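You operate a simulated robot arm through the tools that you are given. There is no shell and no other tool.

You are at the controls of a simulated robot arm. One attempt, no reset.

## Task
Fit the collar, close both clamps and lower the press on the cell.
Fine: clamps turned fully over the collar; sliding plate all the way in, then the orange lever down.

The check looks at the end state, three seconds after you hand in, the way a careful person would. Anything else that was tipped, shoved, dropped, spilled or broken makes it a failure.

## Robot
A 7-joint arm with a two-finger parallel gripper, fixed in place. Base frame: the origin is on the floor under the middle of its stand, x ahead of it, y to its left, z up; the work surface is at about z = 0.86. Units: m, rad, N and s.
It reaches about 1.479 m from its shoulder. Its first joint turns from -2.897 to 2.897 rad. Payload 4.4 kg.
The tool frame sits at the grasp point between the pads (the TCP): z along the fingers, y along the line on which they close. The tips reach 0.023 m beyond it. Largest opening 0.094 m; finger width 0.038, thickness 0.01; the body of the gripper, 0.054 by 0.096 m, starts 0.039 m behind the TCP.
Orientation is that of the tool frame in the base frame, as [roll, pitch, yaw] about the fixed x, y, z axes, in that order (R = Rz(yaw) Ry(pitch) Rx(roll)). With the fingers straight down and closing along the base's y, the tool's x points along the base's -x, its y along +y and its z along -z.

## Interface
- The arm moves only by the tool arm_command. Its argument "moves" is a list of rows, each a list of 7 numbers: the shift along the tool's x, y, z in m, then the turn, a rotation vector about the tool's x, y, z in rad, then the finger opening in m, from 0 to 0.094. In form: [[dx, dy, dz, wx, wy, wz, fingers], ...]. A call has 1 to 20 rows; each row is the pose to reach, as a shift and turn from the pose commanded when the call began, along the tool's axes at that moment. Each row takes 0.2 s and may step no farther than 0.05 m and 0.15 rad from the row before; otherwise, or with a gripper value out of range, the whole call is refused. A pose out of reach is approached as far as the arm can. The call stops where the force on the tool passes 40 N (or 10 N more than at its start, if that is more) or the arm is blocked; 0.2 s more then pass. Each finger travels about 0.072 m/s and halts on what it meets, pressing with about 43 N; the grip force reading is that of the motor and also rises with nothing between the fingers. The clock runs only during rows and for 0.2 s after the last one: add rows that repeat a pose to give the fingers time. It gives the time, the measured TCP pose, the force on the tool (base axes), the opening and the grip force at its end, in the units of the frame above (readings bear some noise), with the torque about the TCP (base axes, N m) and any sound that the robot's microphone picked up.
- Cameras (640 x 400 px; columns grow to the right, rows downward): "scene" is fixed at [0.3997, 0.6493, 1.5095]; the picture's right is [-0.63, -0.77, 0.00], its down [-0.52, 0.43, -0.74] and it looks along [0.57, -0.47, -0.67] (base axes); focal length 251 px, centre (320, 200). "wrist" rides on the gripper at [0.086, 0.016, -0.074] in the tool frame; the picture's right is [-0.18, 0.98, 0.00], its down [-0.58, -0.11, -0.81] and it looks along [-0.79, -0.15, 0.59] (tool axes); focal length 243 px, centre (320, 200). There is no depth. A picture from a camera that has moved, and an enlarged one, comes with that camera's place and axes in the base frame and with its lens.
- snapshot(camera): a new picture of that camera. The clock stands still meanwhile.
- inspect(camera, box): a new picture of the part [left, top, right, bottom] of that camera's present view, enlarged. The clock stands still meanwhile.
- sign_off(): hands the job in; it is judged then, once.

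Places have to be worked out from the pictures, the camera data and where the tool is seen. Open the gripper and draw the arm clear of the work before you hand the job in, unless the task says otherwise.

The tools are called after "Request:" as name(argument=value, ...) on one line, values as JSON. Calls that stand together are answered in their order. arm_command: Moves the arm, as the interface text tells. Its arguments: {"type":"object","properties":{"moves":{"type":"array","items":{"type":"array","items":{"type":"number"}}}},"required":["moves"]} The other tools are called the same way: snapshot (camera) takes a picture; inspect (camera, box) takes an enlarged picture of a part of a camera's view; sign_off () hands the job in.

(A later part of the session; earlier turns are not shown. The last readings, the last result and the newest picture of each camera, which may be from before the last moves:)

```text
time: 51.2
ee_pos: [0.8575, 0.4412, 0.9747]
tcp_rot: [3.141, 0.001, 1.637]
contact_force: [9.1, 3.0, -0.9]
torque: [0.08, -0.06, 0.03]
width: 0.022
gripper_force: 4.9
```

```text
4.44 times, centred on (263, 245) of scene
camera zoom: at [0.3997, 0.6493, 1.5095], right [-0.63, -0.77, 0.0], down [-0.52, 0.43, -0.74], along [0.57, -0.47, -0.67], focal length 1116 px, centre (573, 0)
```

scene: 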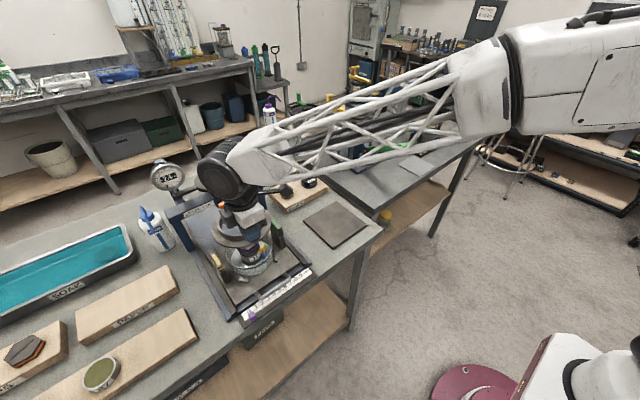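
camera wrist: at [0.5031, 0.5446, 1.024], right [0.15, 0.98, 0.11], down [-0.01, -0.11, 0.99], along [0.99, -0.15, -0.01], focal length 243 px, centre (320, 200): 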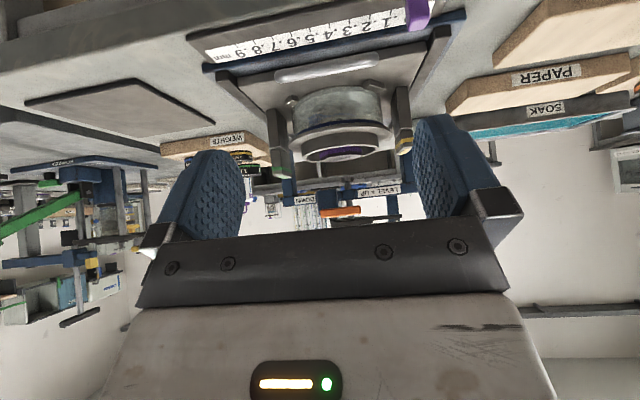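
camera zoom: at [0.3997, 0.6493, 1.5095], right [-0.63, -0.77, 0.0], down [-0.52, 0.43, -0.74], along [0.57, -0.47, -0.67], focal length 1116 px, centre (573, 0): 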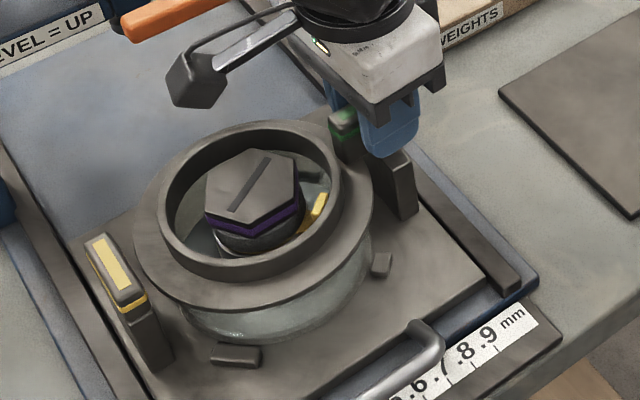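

The arm is now nearly perpendicular, lying over the flange. I'll turn a little further to reach the stop while watching the torque.

Request:
arm_command(moves=[[0, 0, 0, 0, 0, 0.05, 0.017], [0, 0, 0, 0, 0, 0.1, 0.017], [0, 0, 0, 0, 0, 0.15, 0.017], [0, 0, 0, 0, 0, 0.15, 0.017]])

Request:
inspect(camera="wrist", box=[220, 40, 460, 240])

```text
time: 52.2
ee_pos: [0.8571, 0.4409, 0.9736]
tcp_rot: [-3.14, 0.0, 1.49]
contact_force: [19.3, 7.7, -2.6]
torque: [0.13, -0.11, 0.47]
width: 0.0251
gripper_force: 8.8
```

```text
2.00 times, centred on (340, 140) of wrist
camera zoom: at [0.8794, 0.5249, 1.0486], right [0.96, -0.26, 0.0], down [-0.16, -0.57, 0.81], along [-0.21, -0.78, -0.59], focal length 485 px, centre (280, 320)
```

zoom: 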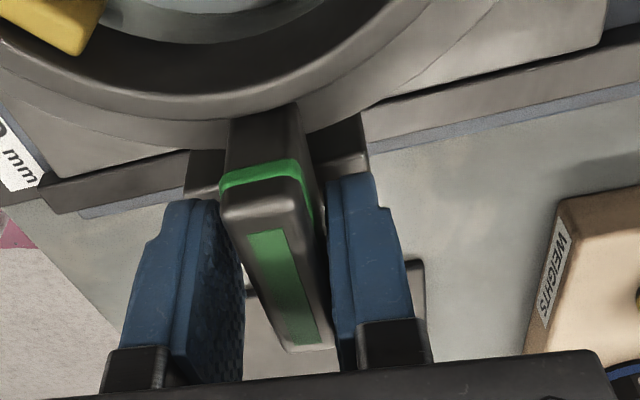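

The fingers are being wedged open, so the arm lags behind the tool. I'll set the tool to exactly 90° and squeeze, so the arm aligns with the fingers.

Request:
arm_command(moves=[[0, 0, 0, 0, 0, -0.08, 0.02], [0, 0, 0, 0, 0, -0.08, 0.01], [0, 0, 0, 0, 0, -0.08, 0.0], [0, 0, 0, 0, 0, -0.08, 0.0]])

Request:
inspect(camera="wrist", box=[220, 40, 460, 240])

```text
time: 53.0
ee_pos: [0.8604, 0.4394, 0.9745]
tcp_rot: [3.135, -0.001, 1.571]
contact_force: [58.3, 12.4, -14.3]
torque: [-0.15, 0.38, -0.01]
width: 0.016
gripper_force: 43.0
stopped in row 3: the force on the tool passed its limit at 48 N (the readings are from after the stop); the commanded pose is now the measured one
```

```text
2.00 times, centred on (340, 140) of wrist
camera zoom: at [0.8752, 0.5259, 1.0485], right [0.98, -0.18, 0.0], down [-0.11, -0.58, 0.8], along [-0.15, -0.79, -0.59], focal length 485 px, centre (280, 320)
```

zoom: 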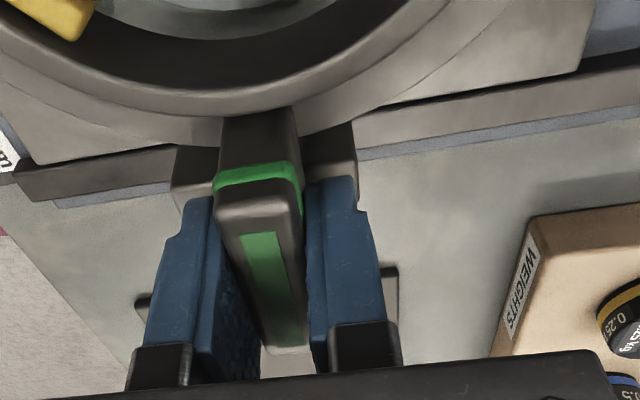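

The arm is now aligned at 90° (width 16 mm), but my tool was a few millimetres off in x. I'll open to relieve the load, then look at the arm's angle from both cameras.

Request:
arm_command(moves=[[0, 0, 0, 0, 0, 0, 0.02], [0, 0, 0, 0, 0, 0, 0.026], [0, 0, 0, 0, 0, 0, 0.026]])

Request:
inspect(camera="wrist", box=[220, 40, 460, 240])

```text
time: 53.8
ee_pos: [0.8571, 0.4414, 0.9743]
tcp_rot: [3.139, 0.0, 1.571]
contact_force: [-0.6, -0.1, -1.0]
torque: [0.02, 0.0, -0.01]
width: 0.0258
gripper_force: 0.1
```

```text
2.00 times, centred on (340, 140) of wrist
camera zoom: at [0.8731, 0.5261, 1.0487], right [0.98, -0.18, 0.0], down [-0.11, -0.58, 0.81], along [-0.15, -0.79, -0.59], focal length 485 px, centre (280, 320)
```

zoom: 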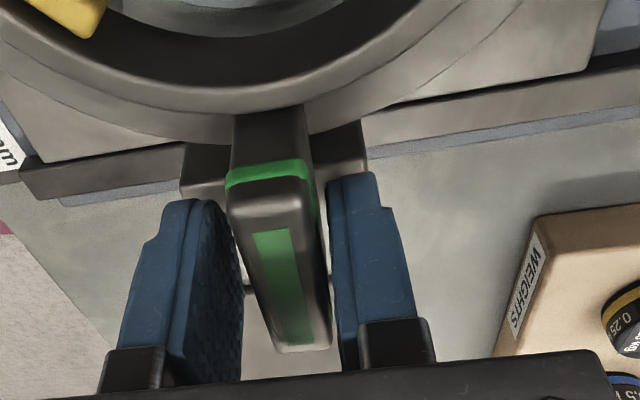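

The arm is parallel to the tool at 90°, offset about 3 mm to +x from the tool centre. I'll re-centre, grip it and try a tiny extra turn to find out whether this is the hard stop.

Request:
arm_command(moves=[[0, 0.003, 0, 0, 0, 0, 0.026], [0, 0.003, 0, 0, 0, 0, 0.018], [0, 0.003, 0, 0, 0, 0, 0.01], [0, 0.003, 0, 0, 0, 0, 0.0], [0, 0.003, 0, 0, 0, 0, 0.0]])

```text
time: 55.0
ee_pos: [0.86, 0.4402, 0.9754]
tcp_rot: [-3.141, -0.001, 1.57]
contact_force: [-2.5, 0.3, 2.6]
torque: [-0.41, 0.57, 0.02]
width: 0.0158
gripper_force: 45.1
```

It's centred with low force. Now a small extra turn to test for the stop.

Request:
arm_command(moves=[[0, 0, 0, 0, 0, 0.03, 0.0], [0, 0, 0, 0, 0, 0.06, 0.0], [0, 0, 0, 0, 0, 0.06, 0.0]])

```text
time: 55.8
ee_pos: [0.8606, 0.4405, 0.975]
tcp_rot: [3.139, -0.001, 1.511]
contact_force: [-2.2, -2.0, 7.8]
torque: [-0.73, 0.26, 2.0]
width: 0.0171
gripper_force: 45.1
```

There's a strong stop torque (+2.0 N·m), so the green clamp is fully turned. I'll go back the 0.06 rad, open, and lift off.

Request:
arm_command(moves=[[0, 0, 0, 0, 0, -0.03, 0.0], [0, 0, 0, 0, 0, -0.06, 0.0], [0, 0, 0, 0, 0, -0.06, 0.015], [0, 0, 0, 0, 0, -0.06, 0.025], [0, 0, 0, 0, 0, -0.06, 0.032], [0, 0, 0, 0, 0, -0.06, 0.032]])

Request:
arm_command(moves=[[0, 0, -0.02, 0, 0, 0, 0.032], [0, 0, -0.05, 0, 0, 0, 0.032], [0, 0, -0.09, 0, 0, 0, 0.032], [0, 0, -0.13, 0, 0, 0, 0.032], [0, 0, -0.13, 0, 0, 0, 0.032]])

Request:
snapshot(camera="wrist")

Request:
inspect(camera="scene", box=[215, 200, 311, 290])

```text
time: 57.2
ee_pos: [0.8599, 0.4412, 0.9741]
tcp_rot: [3.14, 0.0, 1.57]
contact_force: [-0.1, -0.1, -0.2]
torque: [0.0, 0.0, -0.03]
width: 0.032
gripper_force: 0.1
```

```text
time: 58.4
ee_pos: [0.8613, 0.4407, 1.1044]
tcp_rot: [3.139, -0.001, 1.57]
contact_force: [-0.4, 0.7, -0.5]
torque: [-0.01, 0.01, -0.02]
width: 0.0318
gripper_force: 0.2
```

```text
taken
camera wrist: at [0.8759, 0.5261, 1.1779], right [0.98, -0.18, 0.0], down [-0.11, -0.58, 0.81], along [-0.15, -0.79, -0.59], focal length 243 px, centre (320, 200)
```

wrist: 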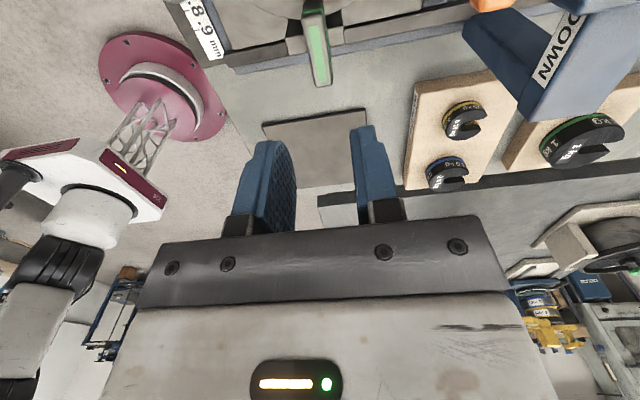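

```text
4.44 times, centred on (263, 245) of scene
camera zoom: at [0.3997, 0.6493, 1.5095], right [-0.63, -0.77, 0.0], down [-0.52, 0.43, -0.74], along [0.57, -0.47, -0.67], focal length 1116 px, centre (573, 0)
```

zoom: 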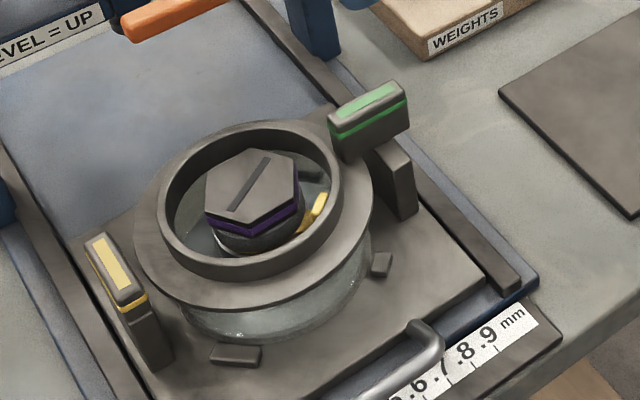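

The green clamp lies fully over the flange. For the yellow one, I'll rotate back to yaw π while moving above it at about (0.858, 0.616).

Request:
arm_command(moves=[[0.01, 0, 0, 0, 0, -0.13, 0.036], [0.025, 0, 0, 0, 0, -0.26, 0.036], [0.04, 0, 0, 0, 0, -0.39, 0.036], [0.055, 0, 0, 0, 0, -0.52, 0.036], [0.07, 0, 0.0, 0, 0, -0.65, 0.036], [0.085, 0, 0.0, 0, 0, -0.78, 0.036], [0.1, 0, 0.005, 0, 0, -0.91, 0.036], [0.115, 0, 0.01, 0, 0, -1.04, 0.036], [0.13, 0, 0.02, 0, 0, -1.17, 0.036], [0.145, 0, 0.03, 0, 0, -1.3, 0.036], [0.16, -0.001, 0.04, 0, 0, -1.43, 0.036], [0.175, -0.002, 0.05, 0, 0, -1.5708, 0.036], [0.175, -0.002, 0.06, 0, 0, -1.5708, 0.036], [0.175, -0.002, 0.06, 0, 0, -1.5708, 0.036]])

Request:
inspect(camera="wrist", box=[220, 40, 460, 200])

Request:
snapshot(camera="wrist")

```text
time: 61.4
ee_pos: [0.8568, 0.6161, 1.0448]
tcp_rot: [-3.14, -0.001, 3.141]
contact_force: [0.0, -0.1, 0.0]
torque: [0.0, -0.02, 0.0]
width: 0.0361
gripper_force: 0.0
```

```text
2.50 times, centred on (340, 120) of wrist
camera zoom: at [0.7707, 0.632, 1.1186], right [0.18, 0.98, 0.0], down [0.58, -0.11, 0.81], along [0.79, -0.15, -0.59], focal length 606 px, centre (270, 400)
```

zoom: 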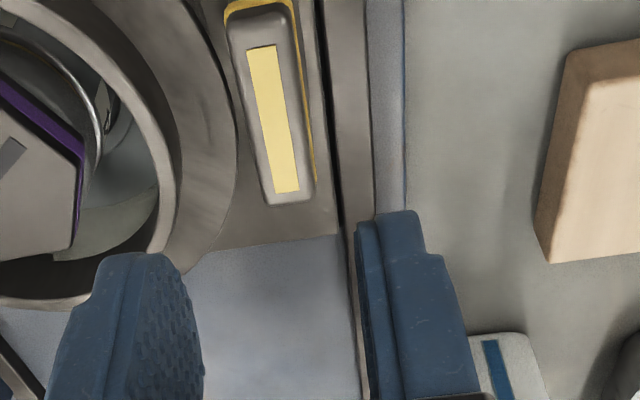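

```text
taken
camera wrist: at [0.7707, 0.632, 1.1186], right [0.18, 0.98, 0.0], down [0.58, -0.11, 0.81], along [0.79, -0.15, -0.59], focal length 243 px, centre (320, 200)
```

wrist: 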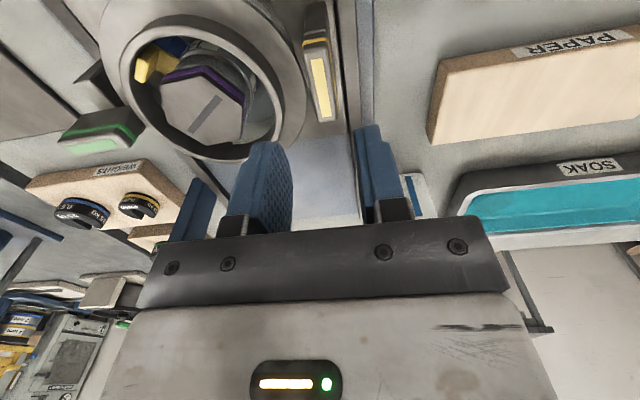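

The yellow arm's centre is about (0.8535, 0.6185). I'll align over it and descend to the same height as before.

Request:
arm_command(moves=[[0.0048, 0.0027, 0.01, 0, 0, 0, 0.036], [0.0048, 0.0027, 0.03, 0, 0, 0, 0.036], [0.0048, 0.0027, 0.045, 0, 0, 0, 0.036], [0.0048, 0.0027, 0.058, 0, 0, 0, 0.036], [0.0048, 0.0027, 0.07, 0, 0, 0, 0.036], [0.0048, 0.0027, 0.07, 0, 0, 0, 0.036]])

Request:
inspect(camera="wrist", box=[220, 40, 460, 240])

Request:
inspect(camera="scene", box=[190, 200, 300, 290])

```text
time: 62.8
ee_pos: [0.8553, 0.6191, 0.9735]
tcp_rot: [3.14, 0.001, -3.142]
contact_force: [-0.2, -0.3, 0.2]
torque: [0.03, -0.01, 0.01]
width: 0.0359
gripper_force: 0.0
```

```text
2.00 times, centred on (340, 140) of wrist
camera zoom: at [0.7668, 0.6345, 1.0478], right [0.18, 0.98, 0.0], down [0.58, -0.11, 0.81], along [0.79, -0.15, -0.59], focal length 485 px, centre (280, 320)
```

zoom: 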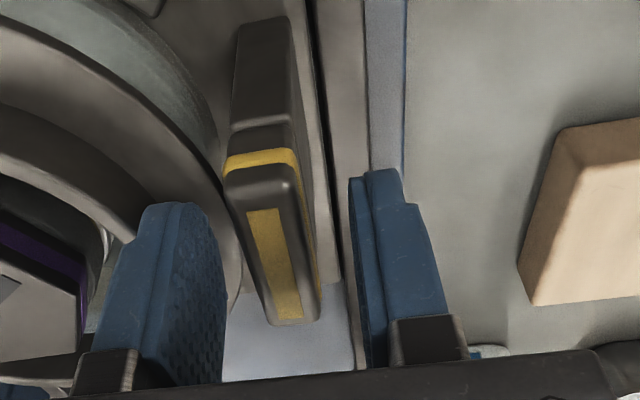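

```text
4.44 times, centred on (245, 245) of scene
camera zoom: at [0.3997, 0.6493, 1.5095], right [-0.63, -0.77, 0.0], down [-0.52, 0.43, -0.74], along [0.57, -0.47, -0.67], focal length 1116 px, centre (653, 0)
```

zoom: 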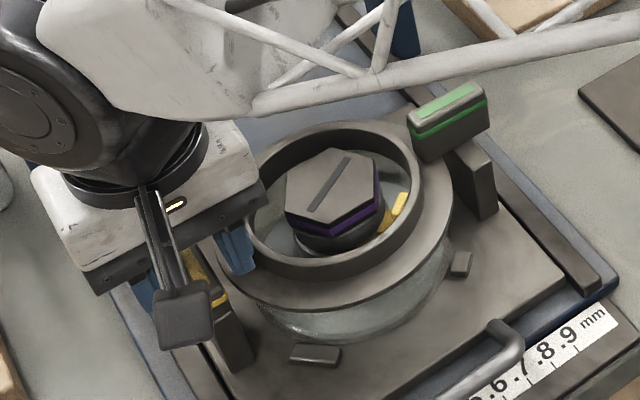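

The yellow arm is shorter (top z≈0.968), and the pivot line is likely x≈0.860 as on the green one. I'll move 6.5 mm forward, 4.5 mm lower, and close gently to the loose-wrench opening.

Request:
arm_command(moves=[[-0.0065, 0, 0, 0, 0, 0, 0.036], [-0.0065, 0, 0.0045, 0, 0, 0, 0.036], [-0.0065, 0, 0.0045, 0, 0, 0, 0.028], [-0.0065, 0, 0.0045, 0, 0, 0, 0.019], [-0.0065, 0, 0.0045, 0, 0, 0, 0.019]])

Request:
inspect(camera="wrist", box=[220, 40, 460, 240])

```text
time: 64.0
ee_pos: [0.8604, 0.6186, 0.9694]
tcp_rot: [3.141, 0.003, 3.142]
contact_force: [-0.3, -1.0, -0.1]
torque: [-0.03, -0.04, -0.01]
width: 0.0188
gripper_force: 0.0
```

```text
2.00 times, centred on (340, 140) of wrist
camera zoom: at [0.7735, 0.6338, 1.0436], right [0.18, 0.98, 0.0], down [0.58, -0.11, 0.81], along [0.79, -0.15, -0.59], focal length 485 px, centre (280, 320)
```

zoom: 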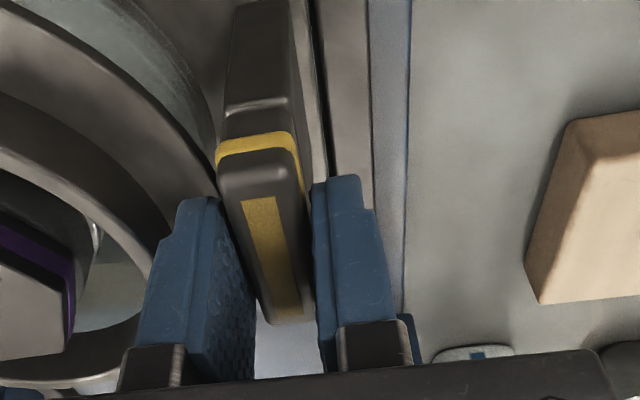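

No load yet. By mirror symmetry the yellow arm should turn counter-clockwise, with its near end swinging in over the collar. I'll test that with small rotations.

Request:
arm_command(moves=[[0, 0, 0, 0, 0, -0.08, 0.018], [0, 0, 0, 0, 0, -0.16, 0.018], [0, 0, 0, 0, 0, -0.24, 0.018], [0, 0, 0, 0, 0, -0.24, 0.018]])

Request:
inspect(camera="wrist", box=[220, 40, 460, 240])

```text
time: 65.0
ee_pos: [0.8611, 0.618, 0.9704]
tcp_rot: [-3.141, 0.001, -2.901]
contact_force: [-1.0, 2.1, 0.9]
torque: [0.0, 0.01, -0.02]
width: 0.0186
gripper_force: 1.4
```

```text
2.00 times, centred on (340, 140) of wrist
camera zoom: at [0.7722, 0.6123, 1.0445], right [-0.06, 1.0, 0.0], down [0.59, 0.03, 0.81], along [0.81, 0.05, -0.59], focal length 485 px, centre (280, 320)
```

zoom: 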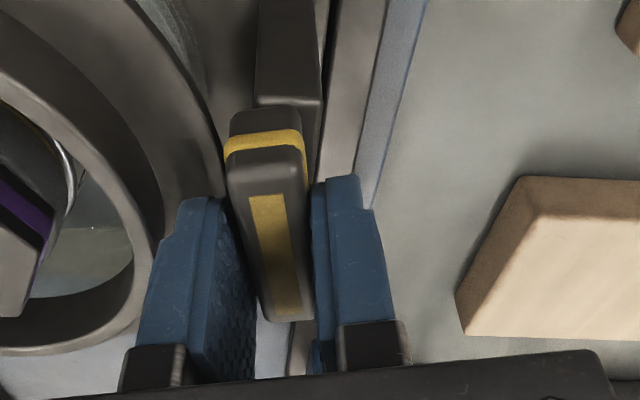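

It turns freely counter-clockwise. I'll continue.

Request:
arm_command(moves=[[0, 0, 0, 0, 0, -0.1, 0.018], [0, 0, 0, 0, 0, -0.2, 0.018], [0, 0, 0, 0, 0, -0.3, 0.018], [0, 0, 0, 0, 0, -0.4, 0.018], [0, 0, 0, 0, 0, -0.5, 0.018], [0, 0, 0, 0, 0, -0.6, 0.018], [0, 0, 0, 0, 0, -0.7, 0.018], [0, 0, 0, 0, 0, -0.7, 0.018]])

Request:
inspect(camera="wrist", box=[220, 40, 460, 240])

```text
time: 66.8
ee_pos: [0.8608, 0.6193, 0.9704]
tcp_rot: [-3.138, 0.002, -2.201]
contact_force: [-0.5, -0.2, 0.2]
torque: [0.03, 0.0, 0.0]
width: 0.0184
gripper_force: 0.6
```

```text
2.00 times, centred on (340, 140) of wrist
camera zoom: at [0.7956, 0.5571, 1.0441], right [-0.69, 0.73, 0.0], down [0.43, 0.41, 0.81], along [0.59, 0.55, -0.59], focal length 485 px, centre (280, 320)
```

zoom: 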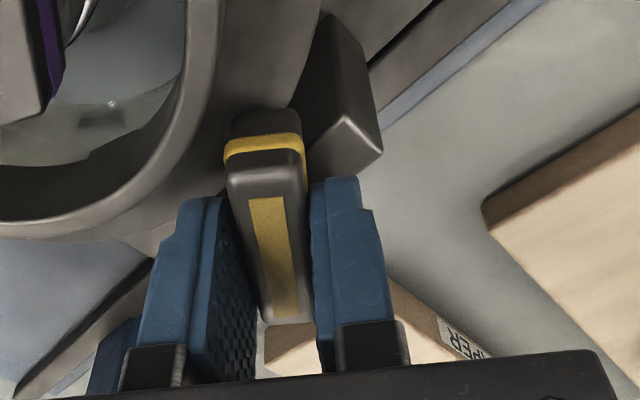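

The arm is at about 0.94 rad with almost no load. I'll turn the remainder to 90°.

Request:
arm_command(moves=[[0, 0, 0, 0, 0, -0.1, 0.018], [0, 0, 0, 0, 0, -0.2, 0.018], [0, 0, 0, 0, 0, -0.3, 0.018], [0, 0, 0, 0, 0, -0.4, 0.018], [0, 0, 0, 0, 0, -0.5, 0.018], [0, 0, 0, 0, 0, -0.6, 0.018], [0, 0, 0, 0, 0, -0.631, 0.018], [0, 0, 0, 0, 0, -0.631, 0.018]])

Request:
inspect(camera="wrist", box=[220, 40, 460, 240])

```text
time: 68.6
ee_pos: [0.8596, 0.6175, 0.9714]
tcp_rot: [-3.14, -0.001, -1.57]
contact_force: [0.7, 0.6, -0.6]
torque: [0.0, -0.03, 0.0]
width: 0.0182
gripper_force: 0.0
```

```text
2.00 times, centred on (340, 140) of wrist
camera zoom: at [0.8435, 0.5305, 1.0443], right [-0.98, 0.18, 0.0], down [0.11, 0.58, 0.81], along [0.15, 0.79, -0.59], focal length 485 px, centre (280, 320)
```

zoom: 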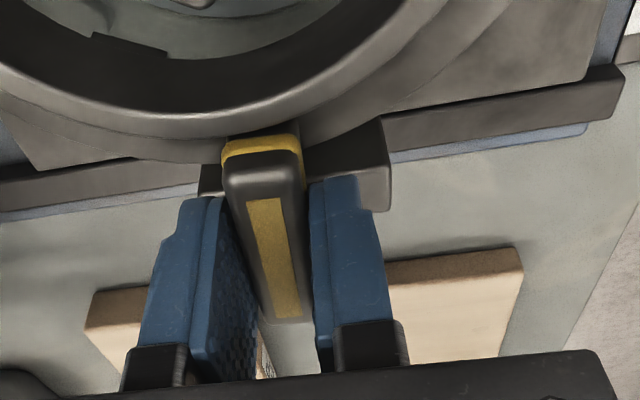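

The arm is at about 90° and unloaded. I'll squeeze to align it exactly and check the load.

Request:
arm_command(moves=[[0, 0, 0, 0, 0, 0, 0.014], [0, 0, 0, 0, 0, 0, 0.008], [0, 0, 0, 0, 0, 0, 0.0], [0, 0, 0, 0, 0, 0, 0.0]])

Request:
arm_command(moves=[[0, 0, 0, 0, 0, -0.03, 0.0], [0, 0, 0, 0, 0, -0.06, 0.0], [0, 0, 0, 0, 0, -0.06, 0.0]])

```text
time: 69.6
ee_pos: [0.8604, 0.6179, 0.9697]
tcp_rot: [-3.139, 0.0, -1.57]
contact_force: [0.1, -1.1, 1.0]
torque: [-0.19, 0.34, 0.01]
width: 0.0157
gripper_force: 45.4
```

```text
time: 70.4
ee_pos: [0.8606, 0.6187, 0.9694]
tcp_rot: [-3.141, 0.0, -1.51]
contact_force: [-0.4, -3.5, 0.6]
torque: [0.77, 0.03, -2.01]
width: 0.0169
gripper_force: 45.0
```

There's a hard stop at 90° here too (−2.0 N·m). I'll return, release and lift away.

Request:
arm_command(moves=[[0, 0, 0, 0, 0, 0.03, 0.0], [0, 0, 0, 0, 0, 0.06, 0.0], [0, 0, 0, 0, 0, 0.06, 0.015], [0, 0, 0, 0, 0, 0.06, 0.025], [0, 0, 0, 0, 0, 0.06, 0.032], [0, 0, 0, 0, 0, 0.06, 0.032]])

Request:
arm_command(moves=[[0, 0, -0.02, 0, 0, 0, 0.032], [0, 0, -0.05, 0, 0, 0, 0.032], [0, 0, -0.09, 0, 0, 0, 0.032], [0, 0, -0.13, 0, 0, 0, 0.032], [0, 0, -0.13, 0, 0, 0, 0.032]])

Request:
inspect(camera="scene", box=[200, 200, 310, 290])

Request:
snapshot(camera="wrist")

```text
time: 71.8
ee_pos: [0.8598, 0.619, 0.971]
tcp_rot: [-3.14, 0.001, -1.571]
contact_force: [0.6, -0.3, 0.7]
torque: [0.01, 0.02, 0.01]
width: 0.0319
gripper_force: 0.0
```

```text
time: 73.0
ee_pos: [0.8608, 0.6172, 1.1018]
tcp_rot: [-3.139, 0.001, -1.572]
contact_force: [0.1, 1.2, -0.1]
torque: [0.0, -0.02, 0.0]
width: 0.032
gripper_force: 0.0
```

```text
4.44 times, centred on (255, 245) of scene
camera zoom: at [0.3997, 0.6493, 1.5095], right [-0.63, -0.77, 0.0], down [-0.52, 0.43, -0.74], along [0.57, -0.47, -0.67], focal length 1116 px, centre (609, 0)
```

zoom: 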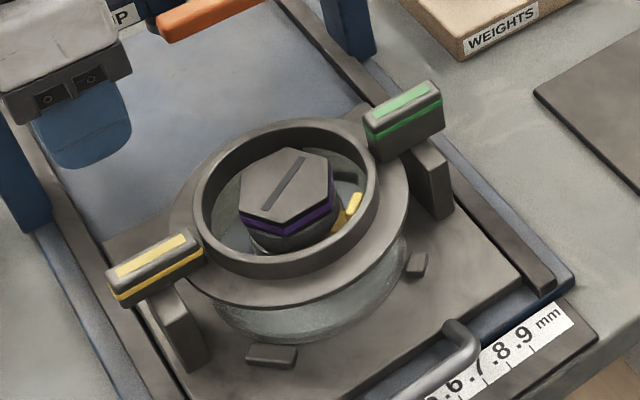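

```text
taken
camera wrist: at [0.8441, 0.5308, 1.1759], right [-0.98, 0.18, 0.0], down [0.11, 0.58, 0.81], along [0.15, 0.79, -0.59], focal length 243 px, centre (320, 200)
```

wrist: 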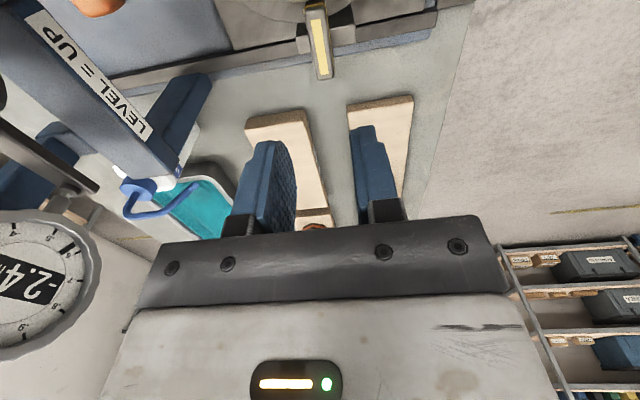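

Both clamps lie fully across the flange. Next is the sliding plate. I'll turn back to yaw π and retreat to the front to look at the handle and the press opening.

Request:
arm_command(moves=[[0.0, 0.02, 0, 0, 0, 0.13, 0.032], [0.005, 0.04, 0, 0, 0, 0.26, 0.032], [0.01, 0.06, 0, 0, 0, 0.39, 0.032], [0.015, 0.08, 0, 0, 0, 0.52, 0.032], [0.02, 0.1, 0, 0, 0, 0.65, 0.032], [0.03, 0.12, 0, 0, 0, 0.78, 0.032], [0.04, 0.14, 0, 0, 0, 0.91, 0.032], [0.05, 0.16, 0, 0, 0, 1.04, 0.032], [0.06, 0.18, 0.01, 0, 0, 1.17, 0.032], [0.07, 0.2, 0.02, 0, 0, 1.3, 0.032], [0.08, 0.22, 0.03, 0, 0, 1.43, 0.032], [0.0875, 0.24, 0.04, 0, 0, 1.5708, 0.032], [0.0875, 0.26, 0.05, 0, 0, 1.5708, 0.032]])

Request:
snapshot(camera="wrist")

Request:
inspect(camera="wrist", box=[260, 40, 420, 150])

Request:
inspect(camera="scene", box=[225, 245, 321, 320])

```text
time: 75.8
ee_pos: [0.5999, 0.5299, 1.048]
tcp_rot: [-3.141, 0.003, 3.14]
contact_force: [1.0, 0.8, 0.2]
torque: [-0.02, -0.02, 0.02]
width: 0.0319
gripper_force: 0.0
```

```text
taken
camera wrist: at [0.5124, 0.5458, 1.1231], right [0.19, 0.98, 0.0], down [0.58, -0.11, 0.81], along [0.79, -0.15, -0.59], focal length 243 px, centre (320, 200)
```

wrist: 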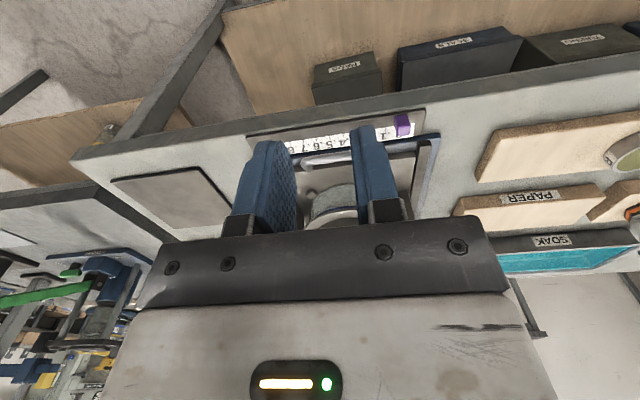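

```text
3.64 times, centred on (340, 95) of wrist
camera zoom: at [0.5124, 0.5458, 1.1231], right [0.19, 0.98, 0.0], down [0.58, -0.11, 0.81], along [0.79, -0.15, -0.59], focal length 882 px, centre (247, 582)
```

zoom: 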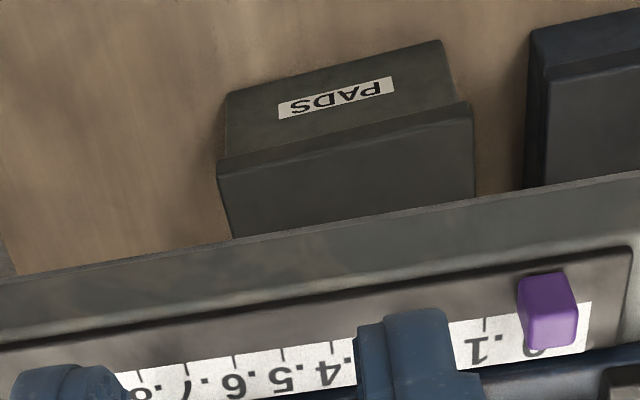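

```text
5.33 times, centred on (273, 282) of scene
camera zoom: at [0.3997, 0.6493, 1.5095], right [-0.63, -0.77, 0.0], down [-0.52, 0.43, -0.74], along [0.57, -0.47, -0.67], focal length 1340 px, centre (571, -240)
```

zoom: 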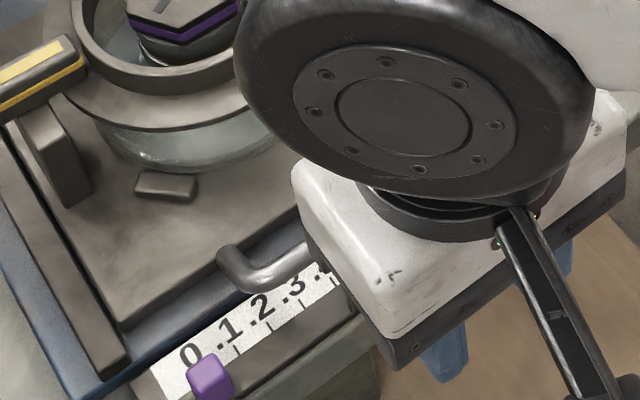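

The handle is hidden behind the hand, so I'll shift toward −y and up for a clear view of the handle from both cameras.

Request:
arm_command(moves=[[0, -0.04, -0.02, 0, 0, 0, 0.02], [0, -0.08, -0.04, 0, 0, 0, 0.0], [0, -0.12, -0.06, 0, 0, 0, 0.0], [0, -0.15, -0.09, 0, 0, 0, 0.0]])

Request:
snapshot(camera="wrist")

Request:
inspect(camera="scene", box=[235, 255, 325, 325])

```text
time: 76.8
ee_pos: [0.5997, 0.379, 1.1378]
tcp_rot: [-3.141, 0.002, -3.141]
contact_force: [0.3, -0.3, 0.1]
torque: [0.01, 0.01, 0.01]
width: 0.0
gripper_force: 42.4
```

```text
taken
camera wrist: at [0.5126, 0.3941, 1.2124], right [0.18, 0.98, 0.0], down [0.58, -0.11, 0.81], along [0.79, -0.15, -0.59], focal length 243 px, centre (320, 200)
```

wrist: 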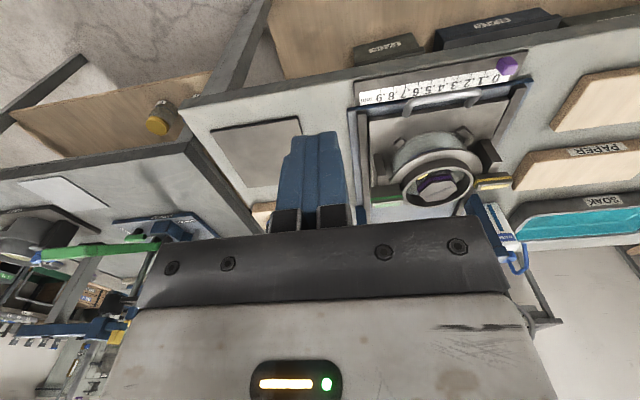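

```text
5.71 times, centred on (280, 290) of scene
camera zoom: at [0.3997, 0.6493, 1.5095], right [-0.63, -0.77, 0.0], down [-0.52, 0.43, -0.74], along [0.57, -0.47, -0.67], focal length 1436 px, centre (549, -314)
```

zoom: 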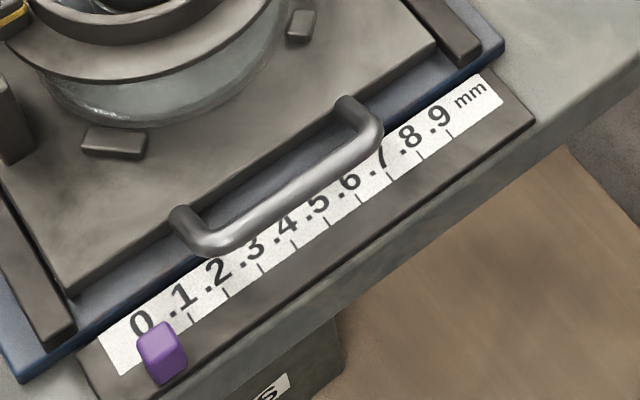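

The handle is a horizontal U-bar in front of the plate, over the ruler. I'll look at it more closely to find its height.

Request:
arm_command(moves=[[0, 0.04, 0.01, 0, 0, 0, 0.0], [-0.01, 0.08, 0.03, 0, 0, 0, 0.0], [-0.02, 0.12, 0.05, 0, 0, 0, 0.0], [-0.03, 0.15, 0.07, 0, 0, 0, 0.0], [-0.04, 0.15, 0.09, 0, 0, 0, 0.0], [-0.04, 0.15, 0.09, 0, 0, 0, 0.0]])

Request:
inspect(camera="wrist", box=[220, 20, 460, 170])

```text
time: 78.2
ee_pos: [0.6388, 0.5306, 1.0521]
tcp_rot: [-3.141, 0.002, -3.141]
contact_force: [0.1, -0.2, 0.5]
torque: [0.0, -0.01, -0.03]
width: 0.0
gripper_force: 42.5
```

```text
2.67 times, centred on (340, 95) of wrist
camera zoom: at [0.5528, 0.5467, 1.1256], right [0.18, 0.98, 0.0], down [0.58, -0.11, 0.81], along [0.79, -0.15, -0.59], focal length 647 px, centre (267, 480)
```

zoom: 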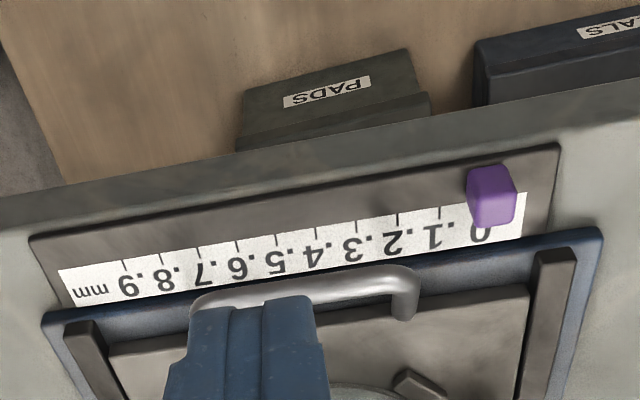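

I need the handle's height more accurately. I'll back off, open the fingers, tilt the camera horizontal and look from low in front.

Request:
arm_command(moves=[[0.03, 0, 0.0, 0, -0.13, 0, 0.03], [0.06, 0, 0.0, 0, -0.26, 0, 0.05], [0.08, 0, 0.02, 0, -0.39, 0, 0.07], [0.08, 0, 0.05, 0, -0.52, 0, 0.094], [0.08, 0, 0.07, 0, -0.63, 0, 0.094], [0.08, 0, 0.08, 0, -0.63, 0, 0.094], [0.08, 0, 0.08, 0, -0.63, 0, 0.094]])

Request:
snapshot(camera="wrist")

Request:
inspect(camera="wrist", box=[240, 80, 420, 220])

```text
time: 79.8
ee_pos: [0.5613, 0.5321, 0.9704]
tcp_rot: [3.139, 0.633, -3.141]
contact_force: [0.5, 0.7, 0.1]
torque: [-0.02, -0.01, 0.03]
width: 0.0939
gripper_force: 0.1
```

```text
taken
camera wrist: at [0.4458, 0.5467, 0.9792], right [0.15, 0.98, 0.11], down [-0.01, -0.11, 0.99], along [0.99, -0.15, -0.01], focal length 243 px, centre (320, 200)
```

wrist: 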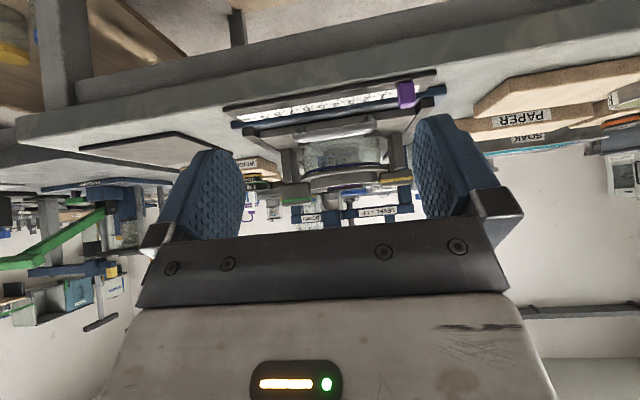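

```text
2.86 times, centred on (330, 150) of wrist
camera zoom: at [0.4458, 0.5467, 0.9792], right [0.15, 0.98, 0.11], down [-0.01, -0.11, 0.99], along [0.99, -0.15, -0.01], focal length 693 px, centre (291, 343)
```

zoom: 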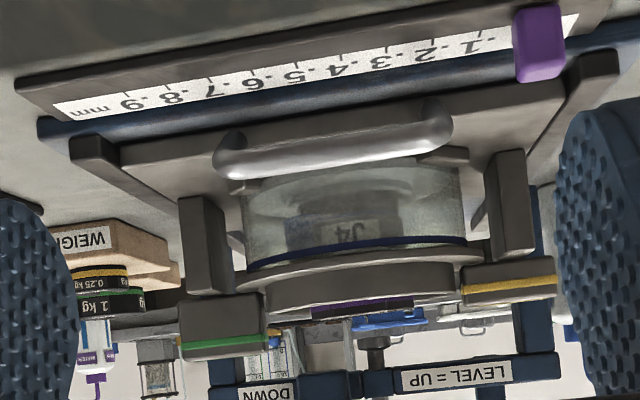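

This view settles it. The handle bar is at x≈0.723, z≈0.903, the front rail top at ≈0.874, the crossbar bottom at ≈1.0 and the ram bottom at ≈0.972, so the clamps and cap will pass under. I'll close the fingers, set a slight forward tilt (0.25 rad) and get in front of the bar.

Request:
arm_command(moves=[[-0.01, 0, 0.012, 0, 0.08, 0, 0.06], [-0.02, 0, 0.025, 0, 0.16, 0, 0.03], [-0.03, 0, 0.038, 0, 0.24, 0, 0.0], [-0.042, 0, 0.05, 0, 0.32, 0, 0.0], [-0.0529, 0, 0.0633, 0, 0.38, 0, 0.0], [-0.0529, 0, 0.0633, 0, 0.38, 0, 0.0]])

Request:
inspect(camera="scene", box=[235, 245, 345, 325])

```text
time: 81.2
ee_pos: [0.6408, 0.5308, 0.9492]
tcp_rot: [3.141, 0.253, 3.141]
contact_force: [0.5, -0.2, -0.4]
torque: [0.0, -0.04, 0.0]
width: 0.0
gripper_force: 42.4
```

```text
5.00 times, centred on (290, 285) of scene
camera zoom: at [0.3997, 0.6493, 1.5095], right [-0.63, -0.77, 0.0], down [-0.52, 0.43, -0.74], along [0.57, -0.47, -0.67], focal length 1256 px, centre (470, -225)
```

zoom: 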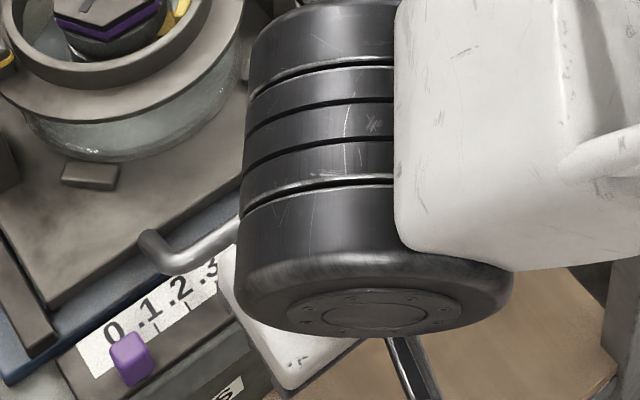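

Everything is clear. I'll lower to z≈0.912 in front of the bar, then creep forward to find contact.

Request:
arm_command(moves=[[0, 0, 0.015, 0, 0, 0, 0.0], [-0.0003, 0, 0.03, 0, 0, 0, 0.0], [-0.0003, 0, 0.0393, 0, 0, 0, 0.0], [-0.0003, 0, 0.0393, 0, 0, 0, 0.0]])

Request:
arm_command(moves=[[-0.0097, 0, 0.0025, 0, 0, 0, 0.0], [-0.0194, 0, 0.0049, 0, 0, 0, 0.0], [-0.0291, 0, 0.0074, 0, 0, 0, 0.0], [-0.0339, 0, 0.0086, 0, 0, 0, 0.0], [-0.0388, 0, 0.0099, 0, 0, 0, 0.0]])

Request:
snapshot(camera="wrist")

Request:
inspect(camera="scene", box=[200, 190, 344, 310])

```text
time: 82.2
ee_pos: [0.6506, 0.5311, 0.9106]
tcp_rot: [3.141, 0.251, -3.141]
contact_force: [0.0, 0.6, -0.2]
torque: [0.0, -0.03, 0.01]
width: 0.0
gripper_force: 42.9
```

```text
time: 83.4
ee_pos: [0.6894, 0.5311, 0.9107]
tcp_rot: [3.141, 0.25, 3.141]
contact_force: [-0.6, -0.7, -0.1]
torque: [0.02, 0.03, -0.01]
width: 0.0
gripper_force: 42.6
```

```text
taken
camera wrist: at [0.5875, 0.5462, 0.9616], right [0.18, 0.98, 0.05], down [0.36, -0.11, 0.93], along [0.92, -0.15, -0.38], focal length 243 px, centre (320, 200)
```

wrist: 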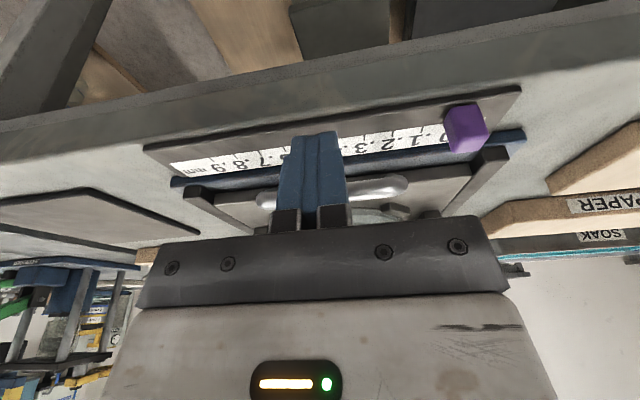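

```text
3.33 times, centred on (272, 250) of scene
camera zoom: at [0.3997, 0.6493, 1.5095], right [-0.63, -0.77, 0.0], down [-0.52, 0.43, -0.74], along [0.57, -0.47, -0.67], focal length 837 px, centre (480, 33)
```

zoom: 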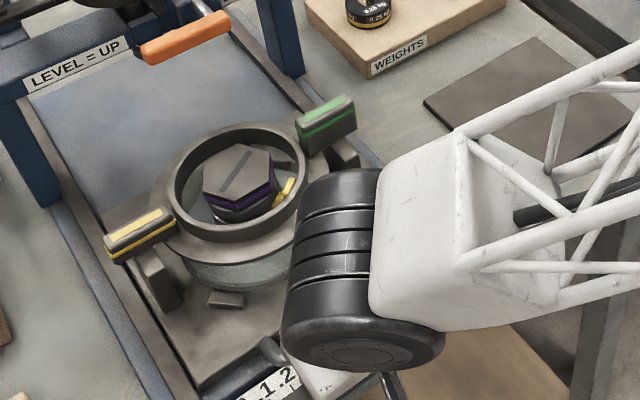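

No contact yet, and the path is clear. I'll creep forward in 5 mm steps to touch the bar.

Request:
arm_command(moves=[[-0.0048, 0, 0.0012, 0, 0, 0, 0.0], [-0.0097, 0, 0.0025, 0, 0, 0, 0.0], [-0.0145, 0, 0.0037, 0, 0, 0, 0.0], [-0.0194, 0, 0.0049, 0, 0, 0, 0.0]])

Request:
inspect(camera="wrist", box=[220, 110, 460, 240])

```text
time: 84.4
ee_pos: [0.7113, 0.5306, 0.9117]
tcp_rot: [-3.141, 0.252, -3.14]
contact_force: [-1.6, -0.8, -0.6]
torque: [-0.02, 0.01, 0.01]
width: 0.0
gripper_force: 42.5
```

```text
2.67 times, centred on (340, 175) of wrist
camera zoom: at [0.6077, 0.5457, 0.9616], right [0.18, 0.98, 0.05], down [0.36, -0.11, 0.93], along [0.92, -0.15, -0.38], focal length 647 px, centre (267, 267)
```

zoom: 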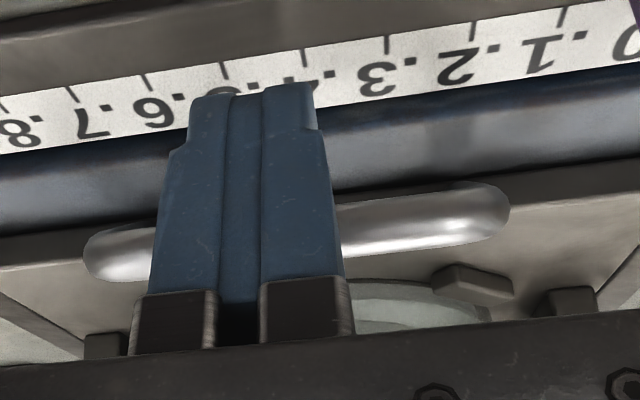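

The tip is just about at the bar, with the fingertip reaching below it as wanted. I'll continue pushing in 1 cm rows and watch the force.

Request:
arm_command(moves=[[-0.0048, 0, 0.0012, 0, 0, 0, 0.0], [-0.0097, 0, 0.0025, 0, 0, 0, 0.0], [-0.0145, 0, 0.0037, 0, 0, 0, 0.0], [-0.0194, 0, 0.0049, 0, 0, 0, 0.0], [-0.0242, 0, 0.0062, 0, 0, 0, 0.0], [-0.0291, 0, 0.0074, 0, 0, 0, 0.0]])

Request:
inspect(camera="scene", box=[200, 190, 344, 310])

```text
time: 85.8
ee_pos: [0.7405, 0.5297, 0.9127]
tcp_rot: [-3.141, 0.253, 3.141]
contact_force: [0.6, 0.4, 0.3]
torque: [-0.02, 0.0, 0.03]
width: 0.0
gripper_force: 42.6
```

```text
3.33 times, centred on (272, 250) of scene
camera zoom: at [0.3997, 0.6493, 1.5095], right [-0.63, -0.77, 0.0], down [-0.52, 0.43, -0.74], along [0.57, -0.47, -0.67], focal length 837 px, centre (480, 33)
```

zoom: 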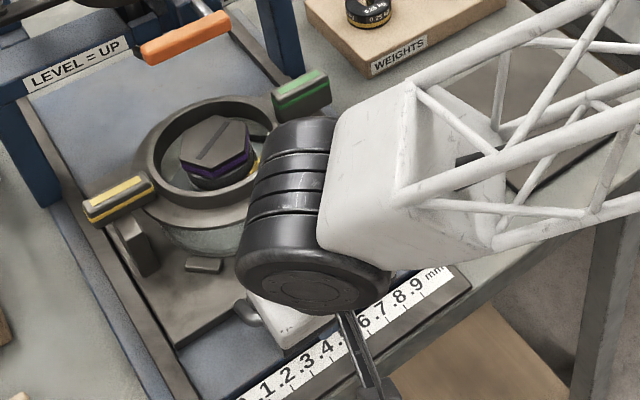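

The plate slides easily with the push. I'll continue in 1.2 cm rows.

Request:
arm_command(moves=[[-0.0116, 0, 0.003, 0, 0, 0, 0.0], [-0.0233, 0, 0.0059, 0, 0, 0, 0.0], [-0.0349, 0, 0.0089, 0, 0, 0, 0.0], [-0.0465, 0, 0.0119, 0, 0, 0, 0.0], [-0.0582, 0, 0.0148, 0, 0, 0, 0.0], [-0.0698, 0, 0.0178, 0, 0, 0, 0.0]])

Request:
inspect(camera="scene", box=[160, 160, 320, 290])

Request:
inspect(camera="wrist", box=[180, 60, 460, 240])

```text
time: 87.2
ee_pos: [0.8139, 0.531, 0.9113]
tcp_rot: [3.141, 0.253, -3.14]
contact_force: [-0.3, -1.1, -0.2]
torque: [0.08, -0.04, 0.02]
width: 0.0
gripper_force: 42.2
```

```text
3.08 times, centred on (240, 225) of scene
camera zoom: at [0.3997, 0.6493, 1.5095], right [-0.63, -0.77, 0.0], down [-0.52, 0.43, -0.74], along [0.57, -0.47, -0.67], focal length 773 px, centre (566, 123)
```

zoom: 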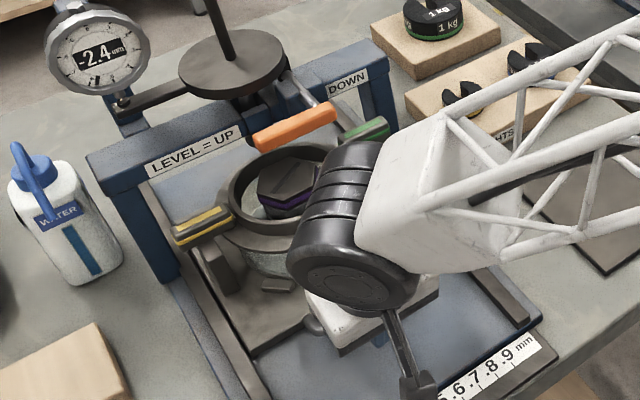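

```text
2.22 times, centred on (320, 150) of wrist
camera zoom: at [0.7098, 0.5464, 0.962], right [0.18, 0.98, 0.05], down [0.36, -0.11, 0.93], along [0.92, -0.15, -0.37], focal length 539 px, centre (320, 311)
```

zoom: 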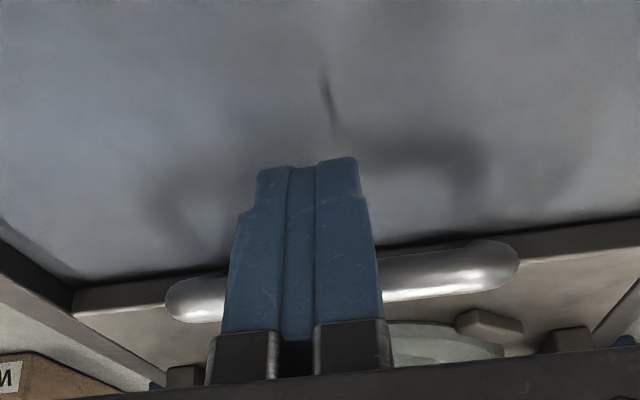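

About 10 cm in and still low force. I'll continue 5 cm in smaller rows while watching the clearances.

Request:
arm_command(moves=[[-0.0097, 0, 0.0025, 0, 0, 0, 0.0], [-0.0194, 0, 0.0049, 0, 0, 0, 0.0], [-0.0291, 0, 0.0074, 0, 0, 0, 0.0], [-0.0388, 0, 0.0099, 0, 0, 0, 0.0]])

Request:
inspect(camera="scene", box=[160, 160, 320, 290])

Request:
snapshot(camera="wrist")

```text
time: 88.2
ee_pos: [0.8528, 0.5294, 0.9132]
tcp_rot: [3.14, 0.254, -3.142]
contact_force: [-0.1, 0.0, -0.3]
torque: [0.0, 0.03, 0.0]
width: 0.0
gripper_force: 42.6
```

```text
3.08 times, centred on (240, 225) of scene
camera zoom: at [0.3997, 0.6493, 1.5095], right [-0.63, -0.77, 0.0], down [-0.52, 0.43, -0.74], along [0.57, -0.47, -0.67], focal length 773 px, centre (566, 123)
```

zoom: 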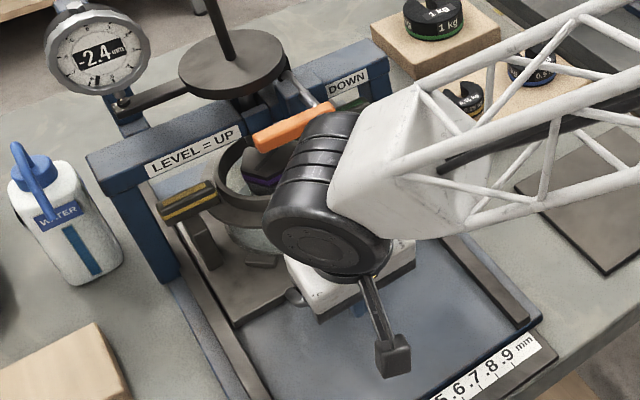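

```text
taken
camera wrist: at [0.7492, 0.5454, 0.9627], right [0.18, 0.98, 0.05], down [0.36, -0.11, 0.93], along [0.92, -0.15, -0.38], focal length 243 px, centre (320, 200)
```

wrist: 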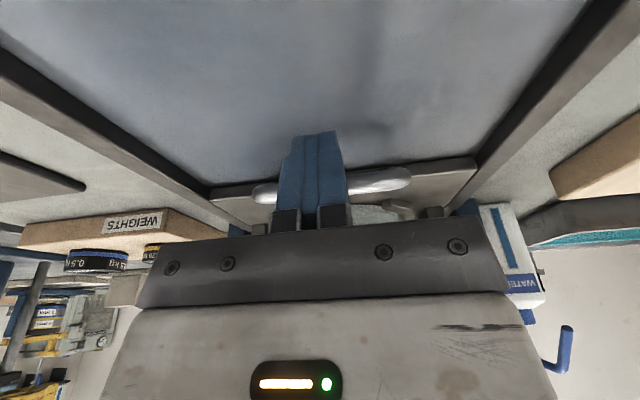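

Still free. I'll go slower now with 5 mm rows, toward the expected stop.

Request:
arm_command(moves=[[-0.0048, 0, 0.0012, 0, 0, 0, 0.0], [-0.0097, 0, 0.0025, 0, 0, 0, 0.0], [-0.0145, 0, 0.0037, 0, 0, 0, 0.0], [-0.0145, 0, 0.0037, 0, 0, 0, 0.0]])

Request:
inspect(camera="scene", box=[160, 160, 320, 290])

```text
time: 89.2
ee_pos: [0.8679, 0.53, 0.913]
tcp_rot: [3.142, 0.252, 3.141]
contact_force: [0.0, 0.1, 0.6]
torque: [-0.02, -0.01, -0.03]
width: 0.0
gripper_force: 42.8
```

```text
3.08 times, centred on (240, 225) of scene
camera zoom: at [0.3997, 0.6493, 1.5095], right [-0.63, -0.77, 0.0], down [-0.52, 0.43, -0.74], along [0.57, -0.47, -0.67], focal length 773 px, centre (566, 123)
```

zoom: 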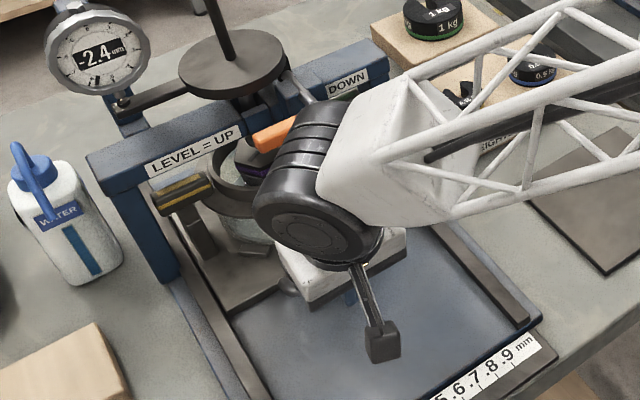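

No stop yet. I'll continue in 5 mm rows.

Request:
arm_command(moves=[[-0.0048, 0, 0.0012, 0, 0, 0, 0.0], [-0.0097, 0, 0.0025, 0, 0, 0, 0.0], [-0.0145, 0, 0.0037, 0, 0, 0, 0.0], [-0.0145, 0, 0.0037, 0, 0, 0, 0.0]])

Request:
inspect(camera="scene", box=[160, 160, 320, 290])

Request:
inspect(camera="wrist", box=[180, 60, 460, 240])

```text
time: 89.6
ee_pos: [0.8693, 0.5315, 0.9108]
tcp_rot: [-3.141, 0.247, -3.14]
contact_force: [-10.3, 0.5, 1.1]
torque: [0.03, 0.09, 0.03]
width: 0.0002
gripper_force: 42.4
stopped in row 2: the force on the tool passed its limit at 72 N (the readings are from after the stop); the commanded pose is now the measured one
```

```text
3.08 times, centred on (240, 225) of scene
camera zoom: at [0.3997, 0.6493, 1.5095], right [-0.63, -0.77, 0.0], down [-0.52, 0.43, -0.74], along [0.57, -0.47, -0.67], focal length 773 px, centre (566, 123)
```

zoom: 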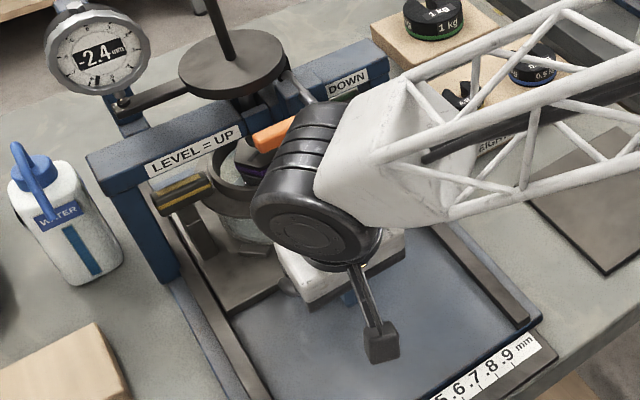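

```text
2.22 times, centred on (320, 150) of wrist
camera zoom: at [0.7658, 0.5463, 0.9619], right [0.18, 0.98, 0.04], down [0.37, -0.11, 0.92], along [0.91, -0.15, -0.38], focal length 539 px, centre (320, 311)
```

zoom: 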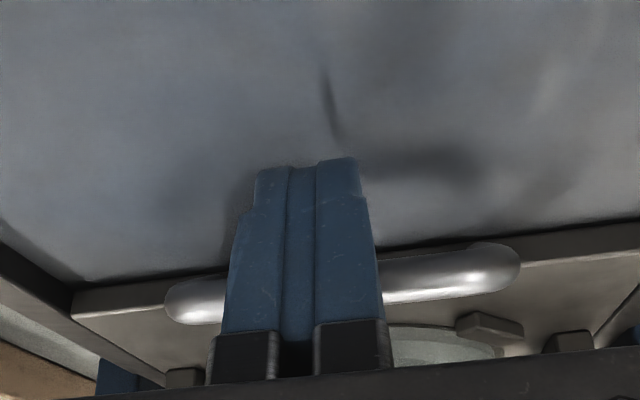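

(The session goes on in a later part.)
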